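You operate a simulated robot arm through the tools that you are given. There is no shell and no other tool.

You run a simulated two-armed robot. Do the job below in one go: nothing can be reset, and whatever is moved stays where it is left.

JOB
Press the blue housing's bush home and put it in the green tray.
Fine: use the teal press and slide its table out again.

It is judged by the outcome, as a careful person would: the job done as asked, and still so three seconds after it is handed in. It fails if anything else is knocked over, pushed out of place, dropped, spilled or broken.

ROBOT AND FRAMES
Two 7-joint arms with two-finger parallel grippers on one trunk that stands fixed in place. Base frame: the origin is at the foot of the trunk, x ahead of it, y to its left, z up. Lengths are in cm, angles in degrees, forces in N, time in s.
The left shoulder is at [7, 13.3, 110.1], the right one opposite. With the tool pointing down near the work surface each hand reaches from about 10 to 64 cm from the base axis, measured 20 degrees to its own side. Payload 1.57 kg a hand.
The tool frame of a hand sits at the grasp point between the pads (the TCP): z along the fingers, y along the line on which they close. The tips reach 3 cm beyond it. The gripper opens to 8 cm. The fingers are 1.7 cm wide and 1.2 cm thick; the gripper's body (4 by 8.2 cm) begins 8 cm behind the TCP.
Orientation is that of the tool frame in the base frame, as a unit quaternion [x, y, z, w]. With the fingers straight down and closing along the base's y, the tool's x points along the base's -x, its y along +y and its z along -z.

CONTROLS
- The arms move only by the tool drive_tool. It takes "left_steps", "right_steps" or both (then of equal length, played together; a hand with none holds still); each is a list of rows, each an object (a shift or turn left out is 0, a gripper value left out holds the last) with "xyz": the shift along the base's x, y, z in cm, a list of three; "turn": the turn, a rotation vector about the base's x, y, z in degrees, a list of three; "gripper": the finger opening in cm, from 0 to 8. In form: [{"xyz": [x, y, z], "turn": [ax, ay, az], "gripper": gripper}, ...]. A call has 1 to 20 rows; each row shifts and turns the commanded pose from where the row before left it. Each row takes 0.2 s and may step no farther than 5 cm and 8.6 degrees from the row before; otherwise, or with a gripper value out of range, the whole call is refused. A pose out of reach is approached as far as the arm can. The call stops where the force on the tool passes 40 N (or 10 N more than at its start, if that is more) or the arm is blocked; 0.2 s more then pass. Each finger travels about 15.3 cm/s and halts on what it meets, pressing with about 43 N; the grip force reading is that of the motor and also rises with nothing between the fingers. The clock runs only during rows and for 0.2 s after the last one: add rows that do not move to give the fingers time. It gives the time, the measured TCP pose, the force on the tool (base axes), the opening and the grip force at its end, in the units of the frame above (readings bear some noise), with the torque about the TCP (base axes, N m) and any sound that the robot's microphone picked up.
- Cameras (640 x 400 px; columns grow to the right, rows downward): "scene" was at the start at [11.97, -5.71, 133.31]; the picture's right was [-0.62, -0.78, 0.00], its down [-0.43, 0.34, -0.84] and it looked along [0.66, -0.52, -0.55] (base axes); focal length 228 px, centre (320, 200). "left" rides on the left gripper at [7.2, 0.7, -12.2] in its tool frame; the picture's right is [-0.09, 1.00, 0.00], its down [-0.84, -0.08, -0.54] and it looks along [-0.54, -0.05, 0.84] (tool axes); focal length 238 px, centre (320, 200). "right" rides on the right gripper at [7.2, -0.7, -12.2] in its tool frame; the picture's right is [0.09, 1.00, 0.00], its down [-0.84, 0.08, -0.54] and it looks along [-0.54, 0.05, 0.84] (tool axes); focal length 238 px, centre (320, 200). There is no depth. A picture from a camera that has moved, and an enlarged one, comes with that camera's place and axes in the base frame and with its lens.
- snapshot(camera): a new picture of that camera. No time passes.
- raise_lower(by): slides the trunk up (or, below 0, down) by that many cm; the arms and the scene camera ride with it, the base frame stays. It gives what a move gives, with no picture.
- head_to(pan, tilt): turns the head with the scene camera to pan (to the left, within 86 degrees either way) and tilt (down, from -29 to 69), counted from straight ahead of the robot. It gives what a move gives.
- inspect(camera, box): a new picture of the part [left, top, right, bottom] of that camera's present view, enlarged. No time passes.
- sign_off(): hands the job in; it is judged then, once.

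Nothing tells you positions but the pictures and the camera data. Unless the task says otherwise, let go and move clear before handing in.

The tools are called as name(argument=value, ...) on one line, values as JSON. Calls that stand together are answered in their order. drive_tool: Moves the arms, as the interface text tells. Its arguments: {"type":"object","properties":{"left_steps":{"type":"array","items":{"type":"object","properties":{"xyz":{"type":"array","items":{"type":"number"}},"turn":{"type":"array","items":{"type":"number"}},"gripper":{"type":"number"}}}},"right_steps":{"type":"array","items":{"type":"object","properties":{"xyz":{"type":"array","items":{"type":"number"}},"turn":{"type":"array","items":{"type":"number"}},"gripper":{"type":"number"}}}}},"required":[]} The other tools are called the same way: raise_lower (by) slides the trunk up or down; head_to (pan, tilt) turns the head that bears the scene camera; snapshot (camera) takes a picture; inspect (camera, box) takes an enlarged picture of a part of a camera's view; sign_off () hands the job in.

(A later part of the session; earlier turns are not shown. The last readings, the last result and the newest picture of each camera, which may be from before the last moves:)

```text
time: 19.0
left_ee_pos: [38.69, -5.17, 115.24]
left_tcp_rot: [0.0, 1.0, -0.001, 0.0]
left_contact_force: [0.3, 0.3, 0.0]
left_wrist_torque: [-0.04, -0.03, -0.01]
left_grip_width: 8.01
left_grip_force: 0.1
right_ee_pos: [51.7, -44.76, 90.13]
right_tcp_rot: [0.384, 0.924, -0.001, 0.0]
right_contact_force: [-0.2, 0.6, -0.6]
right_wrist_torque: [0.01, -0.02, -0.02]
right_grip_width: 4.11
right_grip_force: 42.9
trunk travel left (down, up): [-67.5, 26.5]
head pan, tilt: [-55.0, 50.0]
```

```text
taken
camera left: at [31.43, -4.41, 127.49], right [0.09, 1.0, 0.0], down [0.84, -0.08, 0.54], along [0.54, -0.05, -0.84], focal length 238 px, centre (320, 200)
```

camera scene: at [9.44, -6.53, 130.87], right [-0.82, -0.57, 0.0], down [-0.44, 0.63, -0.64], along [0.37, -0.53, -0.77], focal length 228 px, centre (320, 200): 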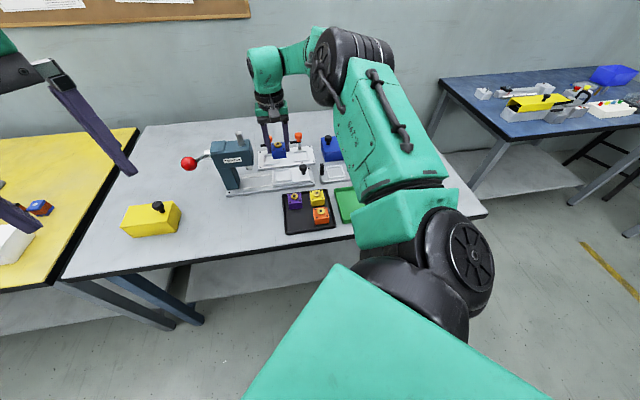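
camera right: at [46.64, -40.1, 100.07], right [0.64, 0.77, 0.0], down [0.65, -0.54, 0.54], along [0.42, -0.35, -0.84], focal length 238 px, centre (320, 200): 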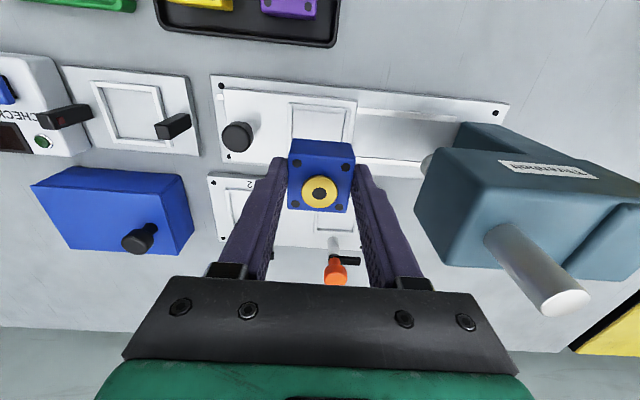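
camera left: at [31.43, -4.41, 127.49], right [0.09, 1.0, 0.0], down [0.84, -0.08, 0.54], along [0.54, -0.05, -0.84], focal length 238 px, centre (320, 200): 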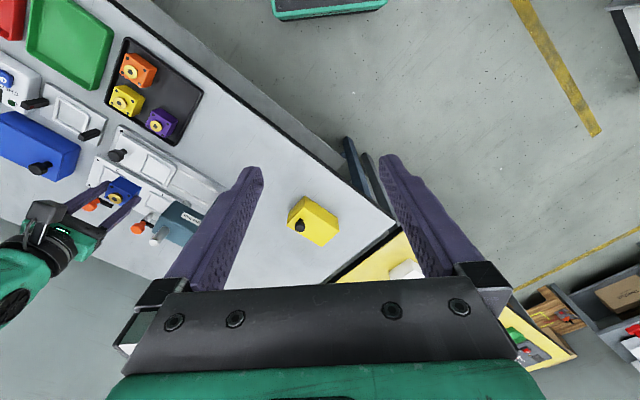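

The elbow sits high, so lowering the trunk is safe. I'll raise the hand first, then bring the trunk down in two steps.

drive_tool(right_steps=[{"xyz": [0, 0, 1]}, {"xyz": [0, 0, 1.5]}, {"xyz": [0, 0, 1.5]}, {"xyz": [0, 0, 1.5]}, {"xyz": [0, 0, 1]}, {"xyz": [0, 0, 0]}])

raise_lower(by=-6)

raise_lower(by=-6)

snapshot(camera="scene")

inspect(camera="right", box=[240, 80, 400, 220])

```text
time: 20.4
left_ee_pos: [38.6, -5.17, 115.3]
left_tcp_rot: [0.001, 1.0, -0.001, 0.001]
left_contact_force: [0.3, -1.3, 0.0]
left_wrist_torque: [0.0, 0.05, 0.03]
left_grip_width: 8.0
left_grip_force: 0.0
right_ee_pos: [51.8, -44.77, 96.64]
right_tcp_rot: [0.384, 0.924, 0.0, 0.0]
right_contact_force: [-0.8, 1.0, -2.3]
right_wrist_torque: [0.0, 0.0, 0.01]
right_grip_width: 4.11
right_grip_force: 42.7
trunk travel left (down, up): [-67.5, 26.5]
head pan, tilt: [-55.0, 50.0]
```

```text
time: 21.4
left_ee_pos: [38.65, -5.12, 109.21]
left_tcp_rot: [0.0, 1.0, -0.001, 0.0]
left_contact_force: [-0.5, 0.4, -0.3]
left_wrist_torque: [0.0, 0.03, 0.05]
left_grip_width: 7.98
left_grip_force: 0.0
right_ee_pos: [51.65, -44.79, 90.59]
right_tcp_rot: [0.384, 0.923, 0.0, 0.001]
right_contact_force: [0.4, -0.1, -2.6]
right_wrist_torque: [0.02, -0.03, 0.02]
right_grip_width: 4.14
right_grip_force: 43.4
trunk travel left (down, up): [-61.5, 32.5]
head pan, tilt: [-55.0, 50.0]
```

```text
time: 22.4
left_ee_pos: [38.63, -5.18, 103.35]
left_tcp_rot: [0.0, 1.0, 0.0, -0.001]
left_contact_force: [-0.8, 0.9, 0.3]
left_wrist_torque: [0.01, -0.02, -0.04]
left_grip_width: 7.99
left_grip_force: 0.1
right_ee_pos: [51.59, -44.74, 84.69]
right_tcp_rot: [0.383, 0.924, 0.0, 0.001]
right_contact_force: [0.7, 0.4, -1.5]
right_wrist_torque: [0.0, -0.01, -0.01]
right_grip_width: 4.14
right_grip_force: 43.3
trunk travel left (down, up): [-55.5, 38.5]
head pan, tilt: [-55.0, 50.0]
```

```text
taken
camera scene: at [9.41, -6.52, 118.86], right [-0.82, -0.57, 0.0], down [-0.44, 0.63, -0.64], along [0.37, -0.53, -0.77], focal length 228 px, centre (320, 200)
```

scene: 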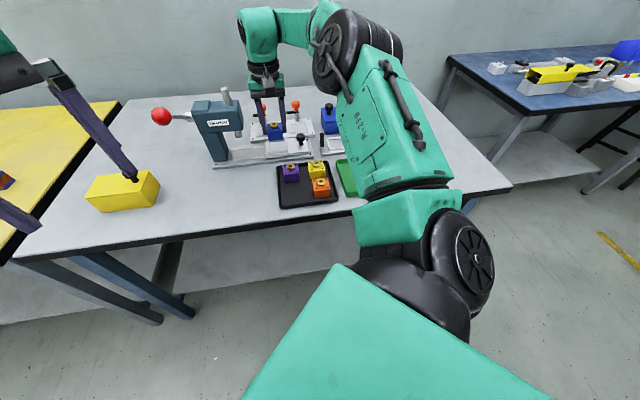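

```text
2.86 times, centred on (320, 150) of right
camera zoom: at [46.12, -40.07, 96.78], right [0.64, 0.77, 0.0], down [0.65, -0.54, 0.54], along [0.42, -0.35, -0.84], focal length 681 px, centre (320, 343)
```

zoom: 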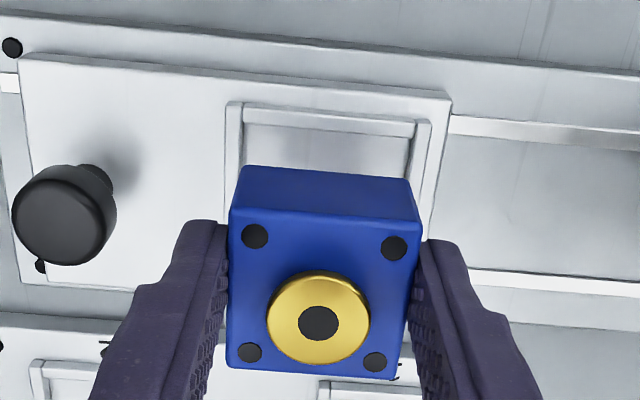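

Lateral alignment is good, but the nest centre is still about 0.65 cm further away from the robot. I'll shift and go down a bit.

drive_tool(right_steps=[{"xyz": [0.46, -0.46, 0]}, {"xyz": [0, 0, -1]}, {"xyz": [0, 0, -1.2]}, {"xyz": [0, 0, 0]}])

inspect(camera="right", box=[240, 80, 400, 220])

inspect(camera="scene", box=[240, 100, 320, 170])

```text
time: 23.4
left_ee_pos: [38.71, -5.14, 103.43]
left_tcp_rot: [0.0, 1.0, 0.0, 0.0]
left_contact_force: [-0.6, 0.5, -0.4]
left_wrist_torque: [0.01, 0.0, -0.02]
left_grip_width: 8.02
left_grip_force: 0.0
right_ee_pos: [52.08, -45.07, 82.31]
right_tcp_rot: [0.384, 0.923, -0.001, 0.0]
right_contact_force: [0.3, -1.2, -1.2]
right_wrist_torque: [-0.01, 0.01, 0.04]
right_grip_width: 4.12
right_grip_force: 42.9
trunk travel left (down, up): [-55.5, 38.5]
head pan, tilt: [-55.0, 50.0]
```

```text
2.86 times, centred on (320, 150) of right
camera zoom: at [46.6, -40.47, 94.55], right [0.64, 0.77, 0.0], down [0.65, -0.54, 0.54], along [0.42, -0.35, -0.84], focal length 681 px, centre (320, 343)
```

zoom: 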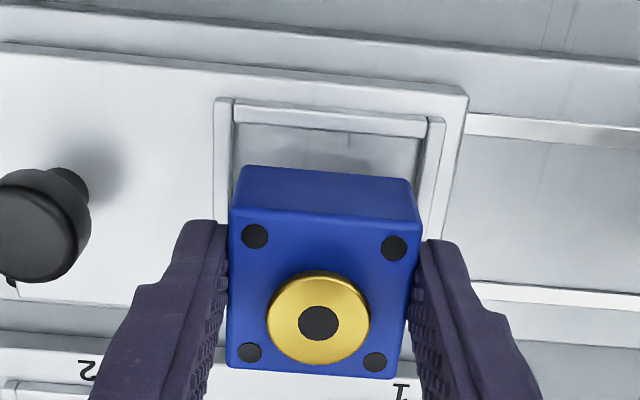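

```text
5.71 times, centred on (280, 135) of scene
camera zoom: at [9.42, -6.52, 118.86], right [-0.82, -0.57, 0.0], down [-0.44, 0.63, -0.64], along [0.37, -0.53, -0.77], focal length 1305 px, centre (549, 571)
```

zoom: 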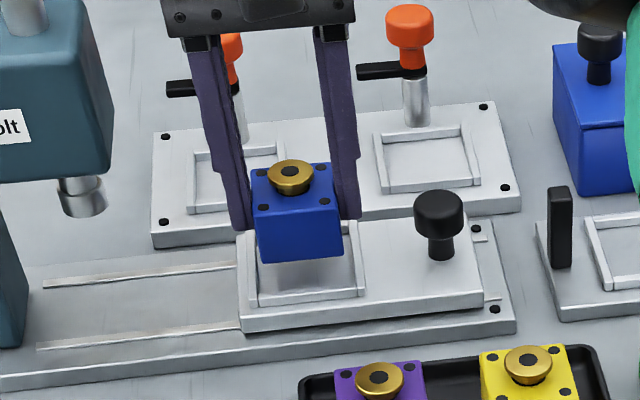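

Alignment now checks out in both directions. I'll lower the housing gently into the nest.

drive_tool(right_steps=[{"xyz": [0, 0, -0.6]}, {"xyz": [0, 0, -0.6]}, {"xyz": [0, 0, -0.4]}, {"xyz": [0, 0, 0]}])

inspect(camera="right", box=[240, 80, 400, 220])

inspect(camera="scene", box=[240, 100, 320, 170])

```text
time: 24.4
left_ee_pos: [38.58, -5.16, 103.36]
left_tcp_rot: [0.001, 1.0, -0.001, 0.0]
left_contact_force: [-0.8, -0.2, 0.2]
left_wrist_torque: [0.01, 0.0, 0.0]
left_grip_width: 8.02
left_grip_force: 0.0
right_ee_pos: [51.96, -45.13, 80.86]
right_tcp_rot: [0.383, 0.924, 0.0, 0.0]
right_contact_force: [-0.5, 0.6, -1.3]
right_wrist_torque: [0.05, -0.04, 0.02]
right_grip_width: 4.13
right_grip_force: 42.8
trunk travel left (down, up): [-55.5, 38.5]
head pan, tilt: [-55.0, 50.0]
```

```text
2.86 times, centred on (320, 150) of right
camera zoom: at [46.55, -40.51, 93.0], right [0.64, 0.77, 0.0], down [0.65, -0.54, 0.54], along [0.42, -0.35, -0.84], focal length 681 px, centre (320, 343)
```

zoom: 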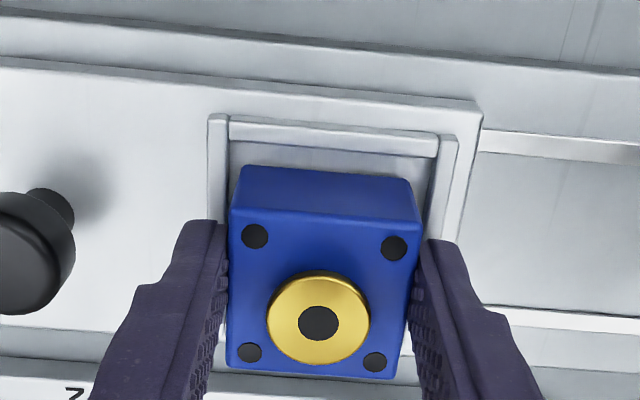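

```text
5.71 times, centred on (280, 135) of scene
camera zoom: at [9.43, -6.53, 118.86], right [-0.82, -0.57, 0.0], down [-0.44, 0.63, -0.64], along [0.37, -0.53, -0.77], focal length 1305 px, centre (549, 571)
```

zoom: 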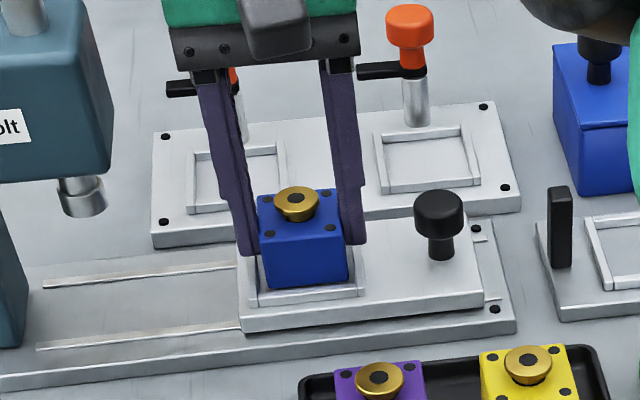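

It's nearly down and still free of contact. Continuing in small steps.

drive_tool(right_steps=[{"xyz": [0, 0, -0.25]}, {"xyz": [0, 0, -0.25]}, {"xyz": [0, 0, 0]}])

inspect(camera="scene", box=[265, 115, 305, 150])

```text
time: 25.2
left_ee_pos: [38.47, -5.01, 103.45]
left_tcp_rot: [0.0, 1.0, 0.0, 0.001]
left_contact_force: [0.4, -0.7, -0.2]
left_wrist_torque: [-0.01, -0.01, -0.02]
left_grip_width: 8.01
left_grip_force: 0.0
right_ee_pos: [52.15, -45.06, 80.55]
right_tcp_rot: [0.384, 0.923, 0.001, 0.003]
right_contact_force: [2.7, -4.1, 12.4]
right_wrist_torque: [-0.13, 0.15, 0.06]
right_grip_width: 4.12
right_grip_force: 42.7
trunk travel left (down, up): [-55.5, 38.5]
head pan, tilt: [-55.0, 50.0]
```

```text
11.43 times, centred on (285, 132) of scene
camera zoom: at [9.26, -6.42, 118.9], right [-0.82, -0.57, 0.0], down [-0.44, 0.63, -0.64], along [0.37, -0.53, -0.77], focal length 2610 px, centre (720, 971)
```

zoom: 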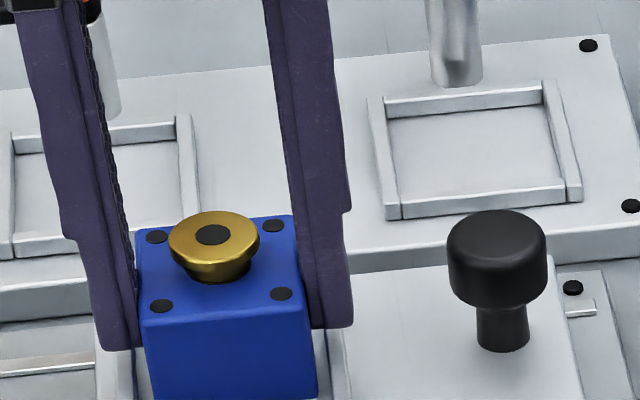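

Contact with 12 N upward. I'll check whether the housing is on the nest floor or resting on a rail.

inspect(camera="scene", box=[262, 132, 302, 162])

inspect(camera="right", box=[270, 90, 370, 160])

```text
13.33 times, centred on (282, 147) of scene
camera zoom: at [9.26, -6.42, 118.9], right [-0.82, -0.57, 0.0], down [-0.44, 0.63, -0.64], along [0.37, -0.53, -0.77], focal length 3045 px, centre (827, 907)
```

zoom: 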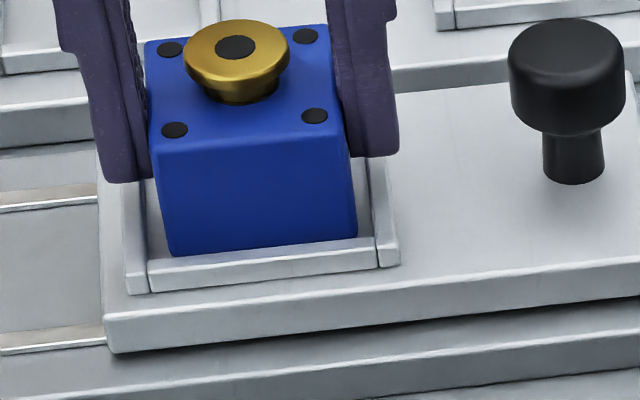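

```text
5.71 times, centred on (320, 125) of right
camera zoom: at [46.51, -40.43, 92.75], right [0.64, 0.77, 0.0], down [0.64, -0.54, 0.55], along [0.42, -0.35, -0.84], focal length 1362 px, centre (320, 629)
```

zoom: 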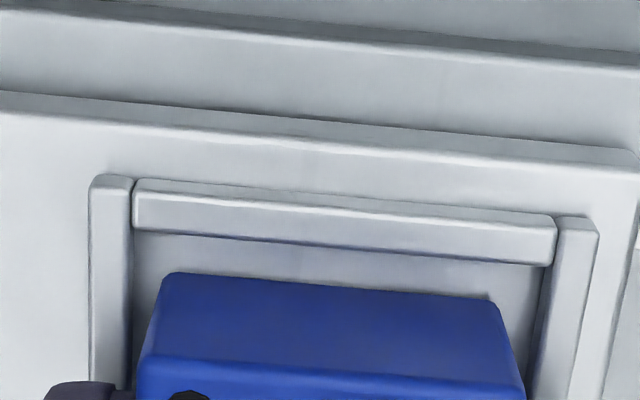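

The housing is inside all four rails and sitting flat. Opening the fingers and lifting clear.

drive_tool(right_steps=[{"xyz": [0, 0, 0.05], "gripper": 4.6}, {"gripper": 5.4}, {"xyz": [0, 0, 0]}, {"xyz": [0, 0, 0.5]}, {"xyz": [0, 0, 1.5]}, {"xyz": [0, 0, 2.5]}, {"xyz": [0, 0, 2.5]}, {"xyz": [0, 0, 0]}])

inspect(camera="scene", box=[240, 100, 320, 170])

inspect(camera="right", box=[220, 70, 420, 210])

```text
time: 27.0
left_ee_pos: [38.68, -5.21, 103.24]
left_tcp_rot: [0.0, 1.0, 0.0, 0.0]
left_contact_force: [0.2, 1.0, 0.0]
left_wrist_torque: [0.04, 0.0, -0.03]
left_grip_width: 8.03
left_grip_force: 0.1
right_ee_pos: [52.24, -45.36, 87.39]
right_tcp_rot: [0.384, 0.923, 0.0, 0.0]
right_contact_force: [-0.2, 0.3, 1.1]
right_wrist_torque: [0.0, -0.02, 0.0]
right_grip_width: 5.4
right_grip_force: 0.0
trunk travel left (down, up): [-55.5, 38.5]
head pan, tilt: [-55.0, 50.0]
```

```text
5.71 times, centred on (280, 135) of scene
camera zoom: at [9.43, -6.54, 118.86], right [-0.82, -0.57, 0.0], down [-0.44, 0.63, -0.64], along [0.37, -0.53, -0.77], focal length 1305 px, centre (549, 571)
```

zoom: 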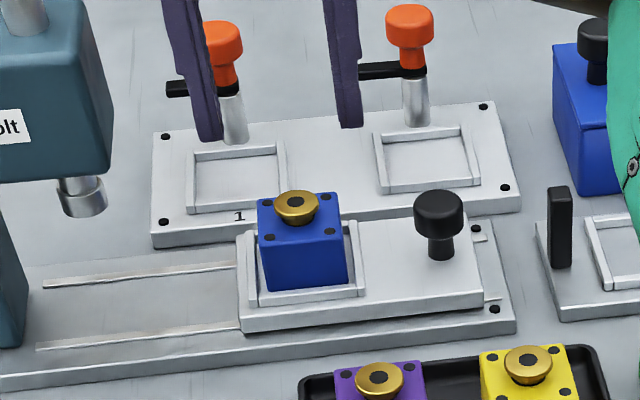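

```text
2.86 times, centred on (320, 140) of right
camera zoom: at [46.71, -40.57, 99.53], right [0.64, 0.77, 0.0], down [0.65, -0.54, 0.54], along [0.42, -0.35, -0.84], focal length 681 px, centre (320, 371)
```

zoom: 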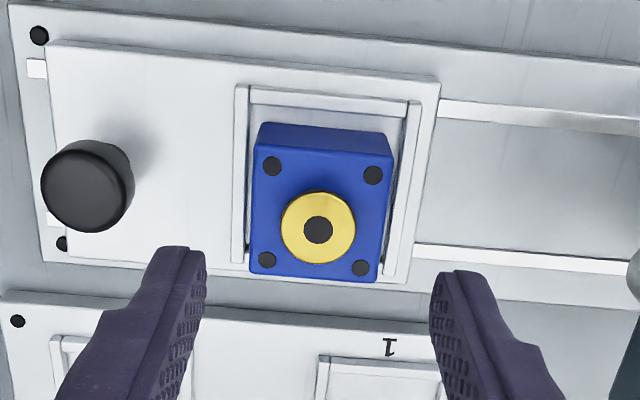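

The housing is seated. Next I'll push the table in by its black knob, near (47, -50), using closed fingers from the outer side so the gripper body stays clear of the press head.

drive_tool(right_steps=[{"xyz": [-1.9, -1.74, 0], "gripper": 0}, {"xyz": [-1.9, -1.74, 0]}, {"xyz": [-1.9, -1.74, 0]}, {"xyz": [-1.84, -1.75, 0]}, {"xyz": [0, 0, -2]}, {"xyz": [0, 0, 0]}])

snapshot(camera="right")

inspect(camera="scene", box=[240, 80, 360, 180])

```text
time: 28.4
left_ee_pos: [38.62, -5.18, 103.43]
left_tcp_rot: [0.0, 1.0, 0.0, 0.0]
left_contact_force: [-0.1, 0.1, -0.3]
left_wrist_torque: [0.01, -0.04, 0.04]
left_grip_width: 8.0
left_grip_force: 0.1
right_ee_pos: [44.41, -52.07, 85.54]
right_tcp_rot: [0.383, 0.924, 0.0, 0.0]
right_contact_force: [0.4, -0.2, -0.4]
right_wrist_torque: [0.01, -0.03, 0.0]
right_grip_width: 0.0
right_grip_force: 21.1
trunk travel left (down, up): [-55.5, 38.5]
head pan, tilt: [-55.0, 50.0]
```

```text
taken
camera right: at [38.94, -47.41, 97.64], right [0.64, 0.77, 0.0], down [0.65, -0.54, 0.54], along [0.42, -0.35, -0.84], focal length 238 px, centre (320, 200)
```

right: 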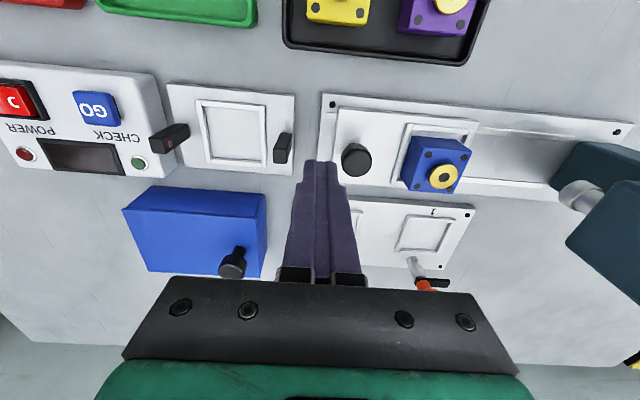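

```text
4.00 times, centred on (300, 130) of scene
camera zoom: at [9.37, -6.49, 118.87], right [-0.82, -0.57, 0.0], down [-0.44, 0.63, -0.64], along [0.37, -0.53, -0.77], focal length 913 px, centre (400, 480)
```

zoom: 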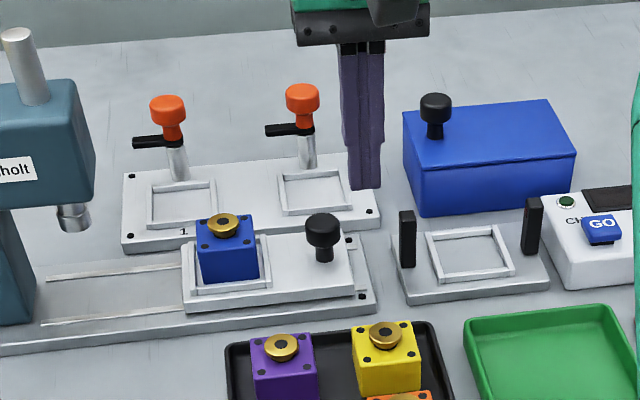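

The closed fingers sit between the black post and the knob, about 0.3 cm from the knob. I'll nudge away slightly and go down to push height.

drive_tool(right_steps=[{"xyz": [-0.14, -0.28, -1]}, {"xyz": [0, 0, -1.5]}, {"xyz": [0, 0, -1.5]}, {"xyz": [0, 0, -0.7]}, {"xyz": [0, 0, 0]}])

inspect(camera="right", box=[240, 100, 440, 230])

inspect(camera="scene", box=[270, 110, 360, 170])

```text
time: 29.6
left_ee_pos: [38.56, -5.1, 103.19]
left_tcp_rot: [0.0, 1.0, 0.0, 0.0]
left_contact_force: [0.2, 0.3, 0.4]
left_wrist_torque: [0.0, -0.03, 0.02]
left_grip_width: 7.97
left_grip_force: 0.1
right_ee_pos: [44.33, -52.41, 80.62]
right_tcp_rot: [0.383, 0.924, 0.0, -0.001]
right_contact_force: [-0.4, -0.7, 0.0]
right_wrist_torque: [0.0, 0.06, 0.02]
right_grip_width: 0.02
right_grip_force: 21.4
trunk travel left (down, up): [-55.5, 38.5]
head pan, tilt: [-55.0, 50.0]
```

```text
3.08 times, centred on (340, 165) of right
camera zoom: at [38.77, -47.76, 92.74], right [0.64, 0.77, 0.0], down [0.65, -0.54, 0.54], along [0.42, -0.35, -0.84], focal length 733 px, centre (258, 308)
```

zoom: 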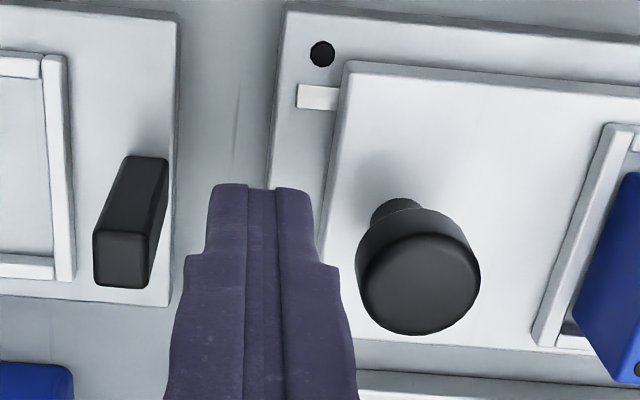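

```text
6.67 times, centred on (315, 140) of scene
camera zoom: at [9.4, -6.51, 118.86], right [-0.82, -0.57, 0.0], down [-0.44, 0.63, -0.64], along [0.37, -0.53, -0.77], focal length 1522 px, centre (353, 600)
```

zoom: 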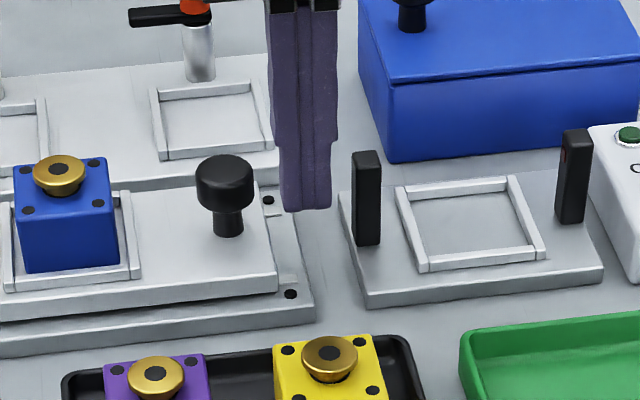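

The fingers are lined up behind the knob with about 0.8 cm to contact. Now pushing the table in along the slide direction.

drive_tool(right_steps=[{"xyz": [0.46, 0.24, 0]}, {"xyz": [0.35, 0.35, 0]}, {"xyz": [0.5, 0.5, 0]}, {"xyz": [0.6, 0.6, 0]}, {"xyz": [0.7, 0.7, 0]}, {"xyz": [0.7, 0.7, 0]}, {"xyz": [0.7, 0.7, 0]}, {"xyz": [0, 0, 0]}])

inspect(camera="right", box=[240, 80, 480, 230])

inspect(camera="scene", box=[210, 80, 330, 180])

```text
time: 31.4
left_ee_pos: [38.63, -5.19, 103.29]
left_tcp_rot: [0.0, 1.0, 0.0, 0.0]
left_contact_force: [1.2, -0.6, 0.3]
left_wrist_torque: [0.01, -0.02, 0.0]
left_grip_width: 8.02
left_grip_force: 0.0
right_ee_pos: [48.33, -48.56, 80.68]
right_tcp_rot: [0.384, 0.924, -0.001, 0.001]
right_contact_force: [0.3, 0.3, -0.4]
right_wrist_torque: [-0.02, 0.02, -0.04]
right_grip_width: 0.0
right_grip_force: 21.4
trunk travel left (down, up): [-55.5, 38.5]
head pan, tilt: [-55.0, 50.0]
```

```text
2.67 times, centred on (360, 155) of right
camera zoom: at [42.82, -44.0, 92.81], right [0.64, 0.77, 0.0], down [0.65, -0.54, 0.54], along [0.42, -0.35, -0.84], focal length 636 px, centre (213, 320)
```

zoom: 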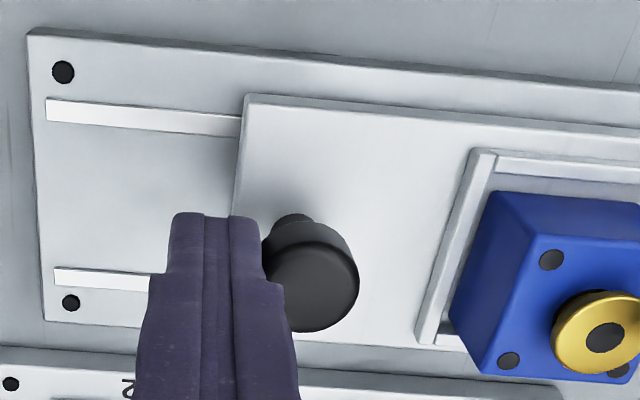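

```text
4.00 times, centred on (270, 130) of scene
camera zoom: at [9.39, -6.52, 118.86], right [-0.82, -0.57, 0.0], down [-0.44, 0.63, -0.64], along [0.37, -0.53, -0.77], focal length 913 px, centre (520, 480)
```

zoom: 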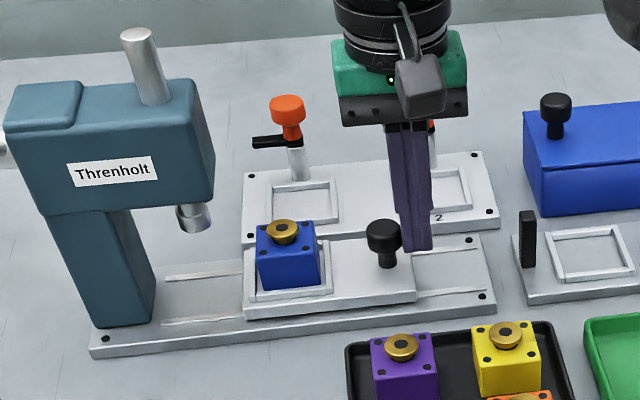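

The table slides freely. I'll keep going, slowing down as it nears the ram.

drive_tool(right_steps=[{"xyz": [0.5, 0.5, 0]}, {"xyz": [0.6, 0.6, 0]}, {"xyz": [0.6, 0.6, 0]}, {"xyz": [0.6, 0.6, 0]}, {"xyz": [0.5, 0.5, 0]}, {"xyz": [0.4, 0.4, 0]}, {"xyz": [0, 0, 0]}])

snapshot(camera="right")

inspect(camera="scene", box=[200, 80, 320, 180])

```text
time: 33.0
left_ee_pos: [38.66, -5.14, 103.24]
left_tcp_rot: [-0.001, 1.0, 0.0, -0.001]
left_contact_force: [-0.1, -0.3, 0.0]
left_wrist_torque: [0.01, 0.04, -0.01]
left_grip_width: 8.01
left_grip_force: 0.1
right_ee_pos: [51.71, -45.38, 80.83]
right_tcp_rot: [0.383, 0.924, 0.0, 0.0]
right_contact_force: [-0.4, 0.3, -0.6]
right_wrist_torque: [0.0, -0.01, 0.01]
right_grip_width: 0.0
right_grip_force: 21.0
trunk travel left (down, up): [-55.5, 38.5]
head pan, tilt: [-55.0, 50.0]
```

```text
taken
camera right: at [46.13, -40.79, 92.87], right [0.64, 0.77, 0.0], down [0.65, -0.54, 0.54], along [0.42, -0.35, -0.84], focal length 238 px, centre (320, 200)
```

right: 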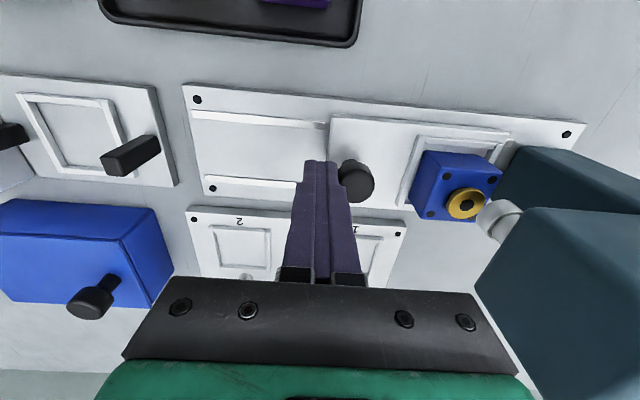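

```text
4.00 times, centred on (260, 130) of scene
camera zoom: at [9.4, -6.52, 118.86], right [-0.82, -0.57, 0.0], down [-0.44, 0.63, -0.64], along [0.37, -0.53, -0.77], focal length 913 px, centre (560, 480)
```

zoom: 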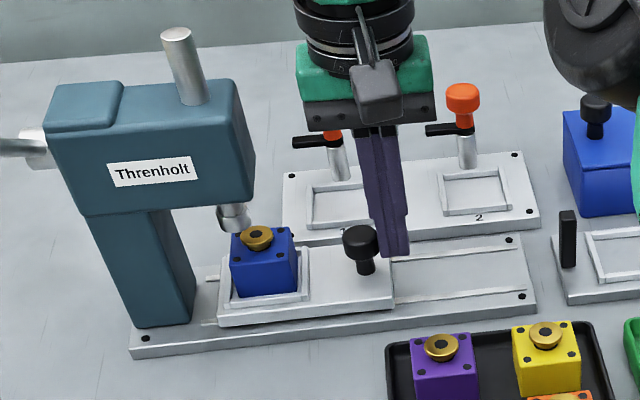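

The bush is about 1 cm short of the ram axis, with clearance beneath it. I'll push in small steps until it meets the stop.

drive_tool(right_steps=[{"xyz": [0.2, 0.2, 0]}, {"xyz": [0.2, 0.2, 0]}, {"xyz": [0.2, 0.2, 0]}, {"xyz": [0.2, 0.2, 0]}, {"xyz": [0, 0, 0]}])

snapshot(camera="right")

inspect(camera="scene", box=[220, 120, 280, 170])

```text
time: 34.2
left_ee_pos: [38.58, -5.3, 103.37]
left_tcp_rot: [0.0, 1.0, 0.001, 0.0]
left_contact_force: [-1.0, -0.3, 0.9]
left_wrist_torque: [0.0, -0.01, -0.04]
left_grip_width: 8.0
left_grip_force: 0.1
right_ee_pos: [52.41, -44.76, 80.83]
right_tcp_rot: [0.384, 0.923, -0.001, 0.001]
right_contact_force: [-1.8, -2.4, 0.3]
right_wrist_torque: [-0.01, 0.0, -0.02]
right_grip_width: 0.0
right_grip_force: 21.0
trunk travel left (down, up): [-55.5, 38.5]
head pan, tilt: [-55.0, 50.0]
```

```text
taken
camera right: at [46.87, -40.02, 92.84], right [0.64, 0.77, 0.0], down [0.64, -0.54, 0.54], along [0.42, -0.35, -0.84], focal length 238 px, centre (320, 200)
```

right: 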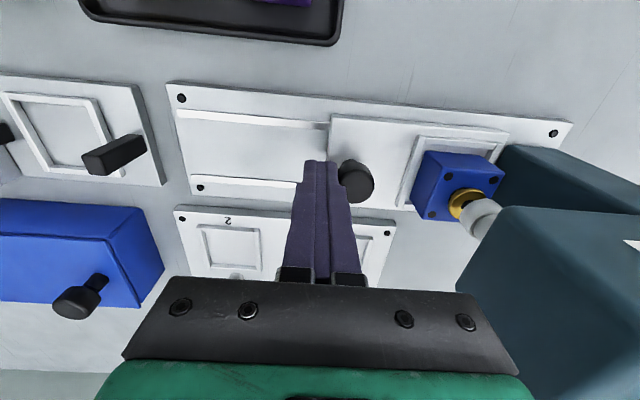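

```text
8.00 times, centred on (250, 145) of scene
camera zoom: at [9.36, -6.53, 118.87], right [-0.82, -0.57, 0.0], down [-0.44, 0.63, -0.64], along [0.37, -0.53, -0.77], focal length 1827 px, centre (880, 640)
```

zoom: 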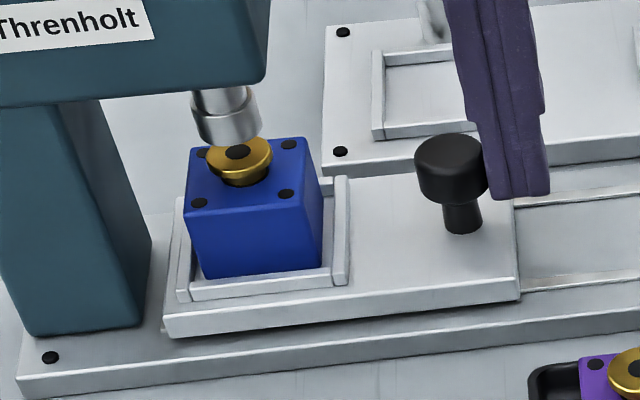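

It's nearly under the ram, and a slight resistance of about 3 N has appeared. I'll continue gently to the stop.

drive_tool(right_steps=[{"xyz": [0.15, 0.15, 0]}, {"xyz": [0.15, 0.15, 0]}, {"xyz": [0.1, 0.1, 0]}, {"xyz": [0, 0, 0]}])

inspect(camera="scene", box=[220, 120, 280, 170])

```text
time: 35.2
left_ee_pos: [38.21, -5.38, 103.39]
left_tcp_rot: [0.0, 1.0, 0.002, 0.001]
left_contact_force: [-0.2, -0.8, -1.1]
left_wrist_torque: [-0.01, -0.01, 0.02]
left_grip_width: 8.01
left_grip_force: 0.1
right_ee_pos: [52.42, -44.52, 80.68]
right_tcp_rot: [0.384, 0.923, 0.0, 0.0]
right_contact_force: [-17.8, -20.2, 5.0]
right_wrist_torque: [-0.4, 0.28, -0.11]
right_grip_width: 0.02
right_grip_force: 21.2
trunk travel left (down, up): [-55.5, 38.5]
head pan, tilt: [-55.0, 50.0]
```

```text
8.00 times, centred on (250, 145) of scene
camera zoom: at [8.92, -6.92, 118.88], right [-0.82, -0.57, -0.01], down [-0.44, 0.63, -0.64], along [0.37, -0.52, -0.77], focal length 1827 px, centre (880, 640)
```

zoom: 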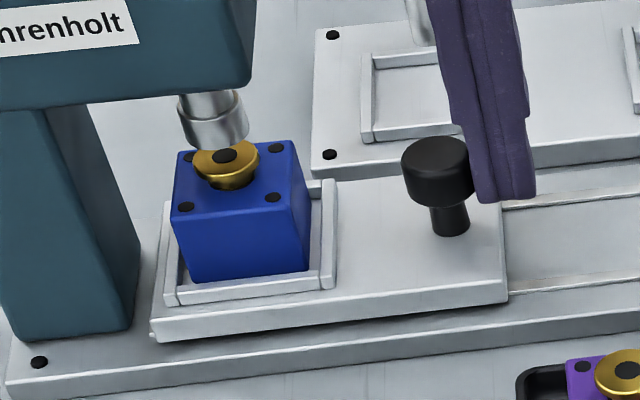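

The table is against its stop (27 N) and the bush is under the ram. I'll back off, rise, and pull away toward the robot to look at the lever.

drive_tool(right_steps=[{"xyz": [-0.5, -0.5, 0]}, {"xyz": [-0.6, -0.6, 0]}, {"xyz": [-0.7, 0.7, 2]}, {"xyz": [-1, 1, 3]}, {"xyz": [-1.5, 1.5, 4]}, {"xyz": [-2, 2, 4]}, {"xyz": [-2.2, 2.2, 3.5]}, {"xyz": [-2, 2, 3], "gripper": 6}, {"xyz": [-1, 1, 2]}, {"xyz": [0, 0, 0]}])

snapshot(camera="scene")

snapshot(camera="right")

snapshot(camera="left")

```text
time: 37.4
left_ee_pos: [38.75, -5.05, 103.22]
left_tcp_rot: [0.0, 1.0, -0.001, 0.0]
left_contact_force: [0.2, 0.1, 0.4]
left_wrist_torque: [-0.03, -0.02, -0.01]
left_grip_width: 8.0
left_grip_force: 0.1
right_ee_pos: [41.42, -34.98, 102.19]
right_tcp_rot: [0.382, 0.924, 0.0, 0.0]
right_contact_force: [-0.1, 0.4, -0.1]
right_wrist_torque: [0.01, -0.01, 0.02]
right_grip_width: 5.98
right_grip_force: 0.1
trunk travel left (down, up): [-55.5, 38.5]
head pan, tilt: [-55.0, 50.0]
```

```text
taken
camera scene: at [9.42, -6.54, 118.86], right [-0.82, -0.57, 0.0], down [-0.44, 0.63, -0.64], along [0.37, -0.53, -0.77], focal length 228 px, centre (320, 200)
```

scene: 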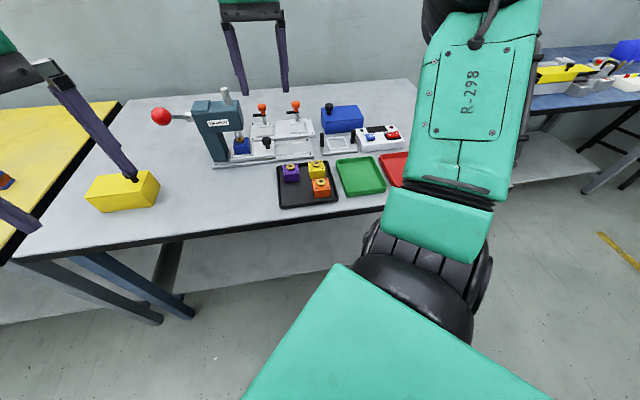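

```text
taken
camera right: at [35.9, -30.3, 114.42], right [0.64, 0.77, 0.0], down [0.65, -0.54, 0.54], along [0.42, -0.35, -0.84], focal length 238 px, centre (320, 200)
```

right: 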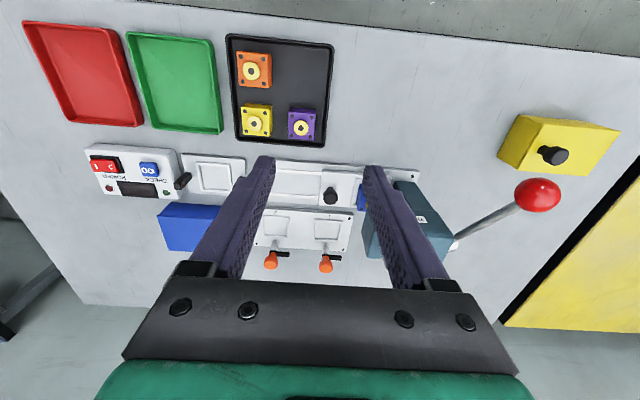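

```text
taken
camera left: at [31.42, -4.42, 115.49], right [0.09, 1.0, 0.0], down [0.84, -0.08, 0.54], along [0.54, -0.05, -0.84], focal length 238 px, centre (320, 200)
```

left: 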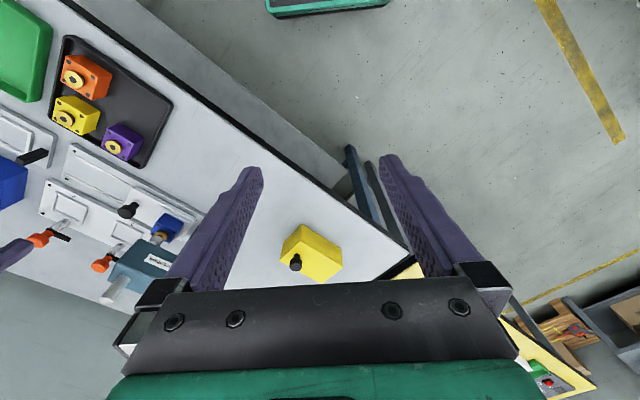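

I'll measure the lever knob accurately from both cameras and move the idle left hand away to give the right arm room.

drive_tool(left_steps=[{"xyz": [-1, 2, 1]}, {"xyz": [-1, 3, 1]}, {"xyz": [-1, 3, 1]}, {"xyz": [-1, 3, 1]}, {"xyz": [-1, 3, 1]}, {"xyz": [0, 2, 0]}, {"xyz": [0, 0, 0]}])

inspect(camera="scene", box=[140, 80, 260, 170])

inspect(camera="right", box=[390, 140, 590, 270])

snapshot(camera="left")

```text
time: 39.0
left_ee_pos: [33.71, 10.73, 108.43]
left_tcp_rot: [0.0, 1.0, 0.0, 0.0]
left_contact_force: [0.3, -0.5, 0.5]
left_wrist_torque: [0.0, 0.03, 0.05]
left_grip_width: 8.0
left_grip_force: 0.0
right_ee_pos: [41.47, -34.97, 102.3]
right_tcp_rot: [0.383, 0.924, -0.001, 0.0]
right_contact_force: [0.3, -0.3, -0.1]
right_wrist_torque: [0.01, -0.04, 0.02]
right_grip_width: 5.98
right_grip_force: 0.1
trunk travel left (down, up): [-55.5, 38.5]
head pan, tilt: [-55.0, 50.0]
```

```text
4.44 times, centred on (200, 125) of scene
camera zoom: at [9.41, -6.55, 118.86], right [-0.82, -0.57, 0.0], down [-0.44, 0.63, -0.64], along [0.37, -0.53, -0.77], focal length 1015 px, centre (853, 533)
```

zoom: 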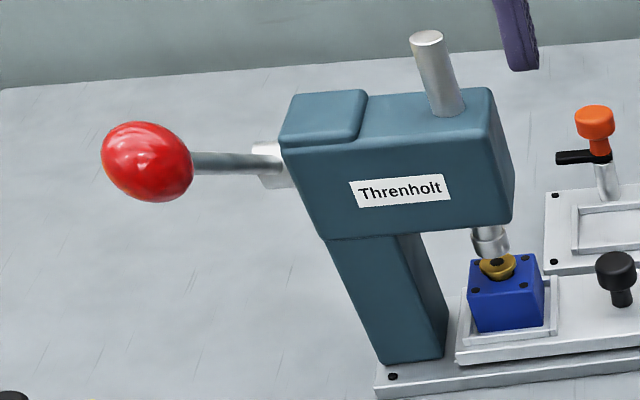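

```text
3.08 times, centred on (490, 205) of right
camera zoom: at [35.91, -30.33, 114.39], right [0.64, 0.77, 0.0], down [0.65, -0.54, 0.54], along [0.42, -0.35, -0.84], focal length 733 px, centre (-203, 185)
```

zoom: 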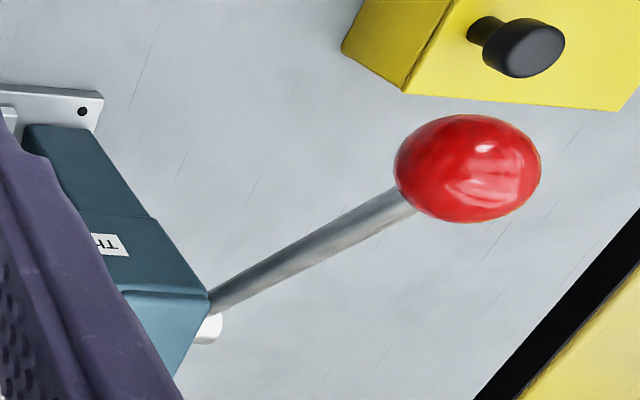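

```text
taken
camera left: at [26.46, 11.58, 120.68], right [0.09, 1.0, 0.0], down [0.84, -0.08, 0.54], along [0.54, -0.05, -0.84], focal length 238 px, centre (320, 200)
```

left: 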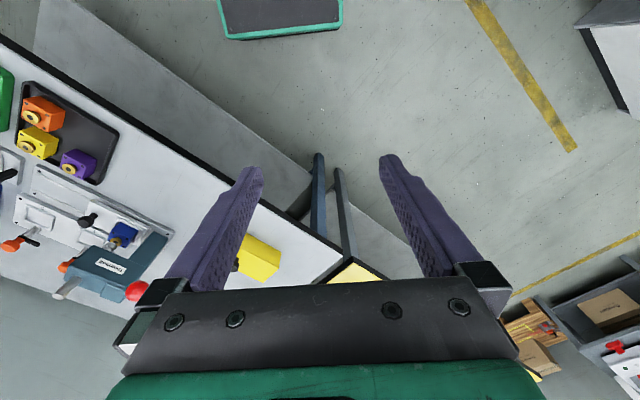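

The lever knob is at about (57.3, -22.4, 95.8), roughly 14 cm from its hub and about 28° above horizontal. I'll close the fingers, go above the knob, and push it down along its arc.

drive_tool(right_steps=[{"xyz": [1.5, 1.2, 1], "gripper": 0}, {"xyz": [3, 2.4, 1]}, {"xyz": [3, 2.4, 0.7]}, {"xyz": [3, 2.4, 0]}, {"xyz": [3, 2.4, 0]}, {"xyz": [2.3, 1.77, 0]}, {"xyz": [0, 0, 0]}])

snapshot(camera="right")

head_to(pan=-35, tilt=35)

snapshot(camera="scene")

```text
time: 40.6
left_ee_pos: [33.69, 10.95, 108.46]
left_tcp_rot: [-0.001, 1.0, 0.0, 0.001]
left_contact_force: [-0.4, -0.2, -0.4]
left_wrist_torque: [0.03, -0.03, -0.01]
left_grip_width: 7.99
left_grip_force: 0.0
right_ee_pos: [50.95, -23.75, 101.13]
right_tcp_rot: [0.383, 0.924, 0.001, 0.002]
right_contact_force: [0.5, -0.2, 0.0]
right_wrist_torque: [-0.03, -0.01, -0.01]
right_grip_width: 0.0
right_grip_force: 20.8
right hand out of reach, approached as far as the arm can: row 4, 5, 6
trunk travel left (down, up): [-55.5, 38.5]
head pan, tilt: [-55.0, 50.0]
```

```text
taken
camera right: at [45.39, -19.06, 113.26], right [0.64, 0.77, 0.0], down [0.64, -0.54, 0.54], along [0.42, -0.35, -0.84], focal length 238 px, centre (320, 200)
```

right: 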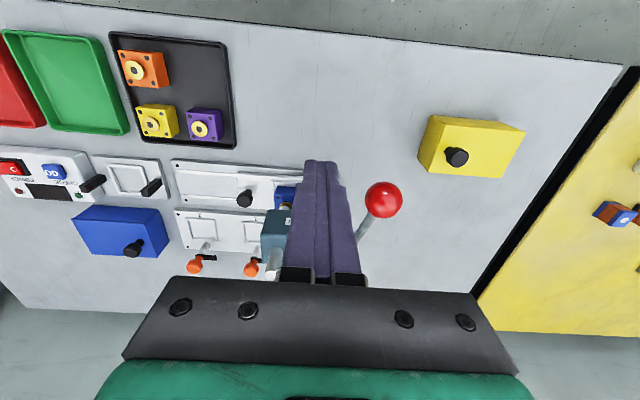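

```text
time: 41.4
left_ee_pos: [33.62, 10.88, 108.39]
left_tcp_rot: [0.001, 1.0, 0.0, 0.0]
left_contact_force: [-1.0, -0.6, 0.0]
left_wrist_torque: [0.0, -0.01, 0.0]
left_grip_width: 7.99
left_grip_force: 0.1
right_ee_pos: [50.86, -23.81, 101.14]
right_tcp_rot: [0.383, 0.924, 0.001, 0.001]
right_contact_force: [0.8, -0.8, -0.2]
right_wrist_torque: [0.04, 0.01, 0.0]
right_grip_width: 0.01
right_grip_force: 21.2
trunk travel left (down, up): [-55.5, 38.5]
head pan, tilt: [-35.0, 35.0]
```

```text
taken
camera scene: at [12.2, -5.25, 121.03], right [-0.57, -0.82, 0.0], down [-0.47, 0.33, -0.82], along [0.67, -0.47, -0.57], focal length 228 px, centre (320, 200)
```

scene: 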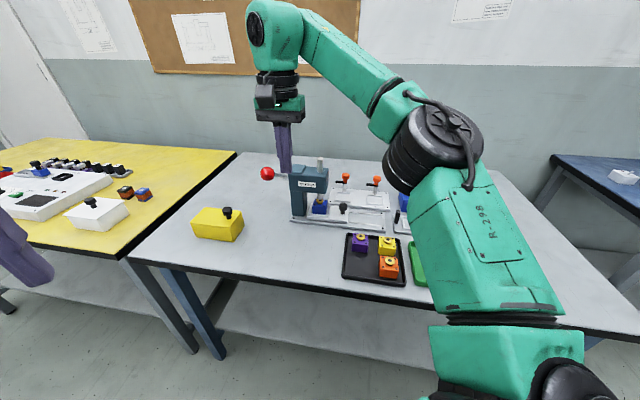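

The lever is out of reach at this trunk height because the wrist is too high relative to the shoulder. I'll raise the trunk back by 12 cm and then approach the knob.

raise_lower(by=12)

drive_tool(right_steps=[{"xyz": [0, 0, -2.5]}, {"xyz": [1, 0.2, -3]}, {"xyz": [1.5, 0.3, -3]}, {"xyz": [1.5, 0.3, -1]}, {"xyz": [1.5, 0.3, 0]}, {"xyz": [0.9, 0.25, 0]}, {"xyz": [0, 0, 0]}])

snapshot(camera="right")

snapshot(camera="scene")

```text
time: 42.9
left_ee_pos: [33.75, 10.92, 120.44]
left_tcp_rot: [0.0, 1.0, 0.0, 0.0]
left_contact_force: [-0.9, -0.2, -0.5]
left_wrist_torque: [0.07, -0.03, 0.03]
left_grip_width: 7.98
left_grip_force: 0.0
right_ee_pos: [51.01, -23.69, 113.14]
right_tcp_rot: [0.384, 0.923, 0.001, 0.001]
right_contact_force: [0.2, 0.4, 0.2]
right_wrist_torque: [0.0, -0.06, 0.0]
right_grip_width: 0.02
right_grip_force: 21.1
trunk travel left (down, up): [-67.5, 26.5]
head pan, tilt: [-35.0, 35.0]
```

```text
time: 44.5
left_ee_pos: [33.7, 10.83, 120.44]
left_tcp_rot: [0.0, 1.0, 0.0, 0.0]
left_contact_force: [0.2, -0.1, -0.2]
left_wrist_torque: [0.03, -0.02, 0.01]
left_grip_width: 8.0
left_grip_force: 0.0
right_ee_pos: [54.82, -23.21, 103.42]
right_tcp_rot: [0.384, 0.923, 0.0, 0.003]
right_contact_force: [-0.4, 0.1, 0.1]
right_wrist_torque: [0.0, 0.0, 0.0]
right_grip_width: 0.01
right_grip_force: 20.8
right hand out of reach, approached as far as the arm can: row 4, 5, 6
trunk travel left (down, up): [-67.5, 26.5]
head pan, tilt: [-35.0, 35.0]
```

```text
taken
camera right: at [49.17, -18.53, 115.48], right [0.64, 0.77, 0.0], down [0.64, -0.54, 0.54], along [0.42, -0.35, -0.84], focal length 238 px, centre (320, 200)
```

right: 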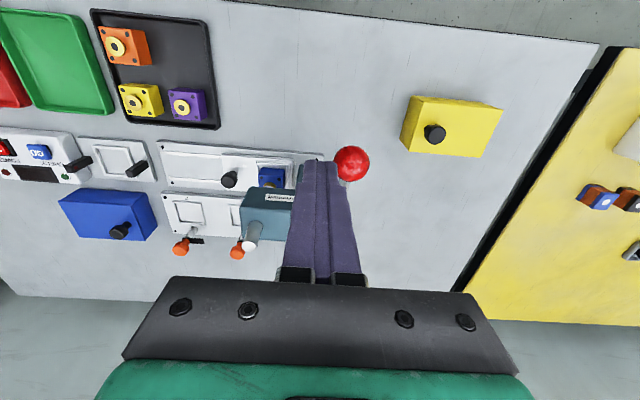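

```text
taken
camera scene: at [12.23, -5.27, 133.03], right [-0.57, -0.82, 0.0], down [-0.47, 0.33, -0.82], along [0.67, -0.47, -0.57], focal length 228 px, centre (320, 200)
```

scene: 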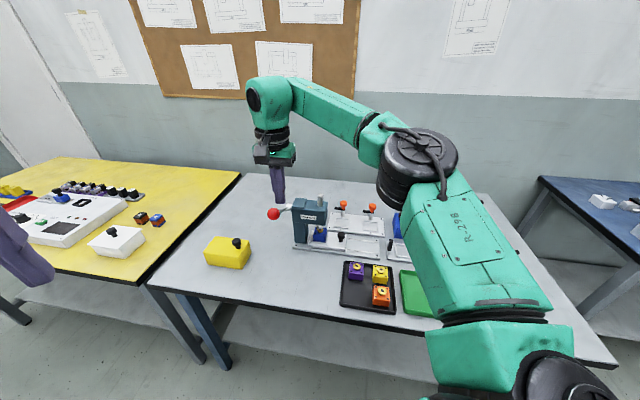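

The hand is still about 2.5 cm short. Raising the trunk another 8 cm should put the whole lever arc within reach.

raise_lower(by=8)

drive_tool(right_steps=[{"xyz": [0, 0, -2.5]}, {"xyz": [0.5, 0.2, -3]}, {"xyz": [1, 0.3, -2.5]}, {"xyz": [0.9, 0.3, 0]}, {"xyz": [0, 0, 0]}, {"xyz": [0, 0, 0]}])

snapshot(camera="right")

inspect(camera="scene", box=[240, 180, 360, 270])

```text
time: 45.7
left_ee_pos: [33.64, 10.96, 128.48]
left_tcp_rot: [0.0, 1.0, 0.0, 0.0]
left_contact_force: [0.0, 0.8, -0.4]
left_wrist_torque: [0.0, 0.0, 0.05]
left_grip_width: 8.01
left_grip_force: 0.1
right_ee_pos: [54.74, -23.11, 111.33]
right_tcp_rot: [0.383, 0.924, 0.0, 0.002]
right_contact_force: [-0.6, 0.1, 0.0]
right_wrist_torque: [-0.01, -0.02, -0.04]
right_grip_width: 0.01
right_grip_force: 20.8
trunk travel left (down, up): [-75.5, 18.5]
head pan, tilt: [-35.0, 35.0]
```

```text
time: 47.1
left_ee_pos: [33.79, 10.84, 128.45]
left_tcp_rot: [0.0, 1.0, -0.001, 0.0]
left_contact_force: [0.1, 0.1, -0.1]
left_wrist_torque: [-0.03, 0.0, 0.0]
left_grip_width: 7.99
left_grip_force: 0.0
right_ee_pos: [55.52, -22.99, 103.45]
right_tcp_rot: [0.383, 0.924, 0.002, 0.003]
right_contact_force: [0.4, 1.0, -0.1]
right_wrist_torque: [0.03, -0.01, 0.03]
right_grip_width: 0.01
right_grip_force: 21.4
right hand out of reach, approached as far as the arm can: row 3, 4
trunk travel left (down, up): [-75.5, 18.5]
head pan, tilt: [-35.0, 35.0]
```

```text
taken
camera right: at [49.85, -18.34, 115.54], right [0.64, 0.77, 0.0], down [0.64, -0.54, 0.55], along [0.42, -0.35, -0.84], focal length 238 px, centre (320, 200)
```

right: 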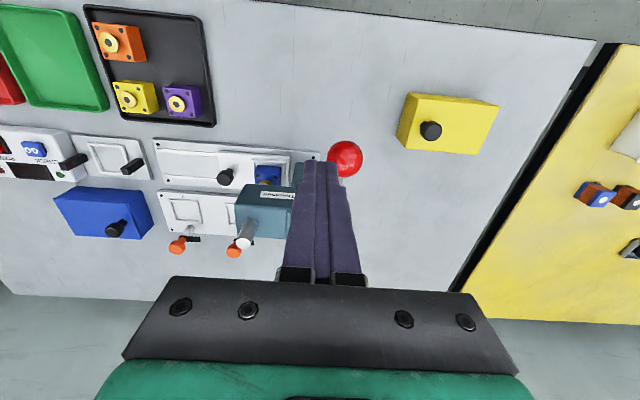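

```text
4.44 times, centred on (300, 225) of scene
camera zoom: at [12.22, -5.25, 141.03], right [-0.57, -0.82, 0.0], down [-0.47, 0.33, -0.82], along [0.67, -0.47, -0.57], focal length 1015 px, centre (409, 89)
```

zoom: 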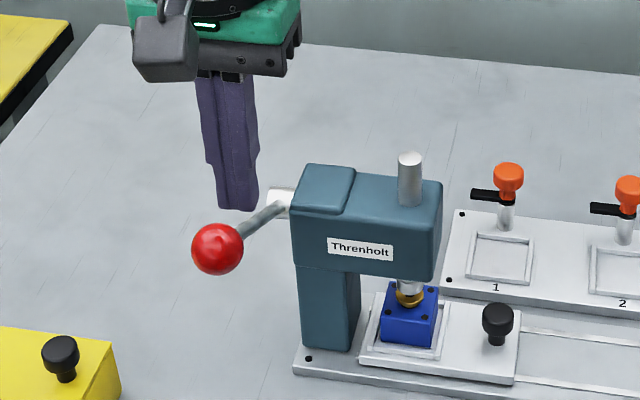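

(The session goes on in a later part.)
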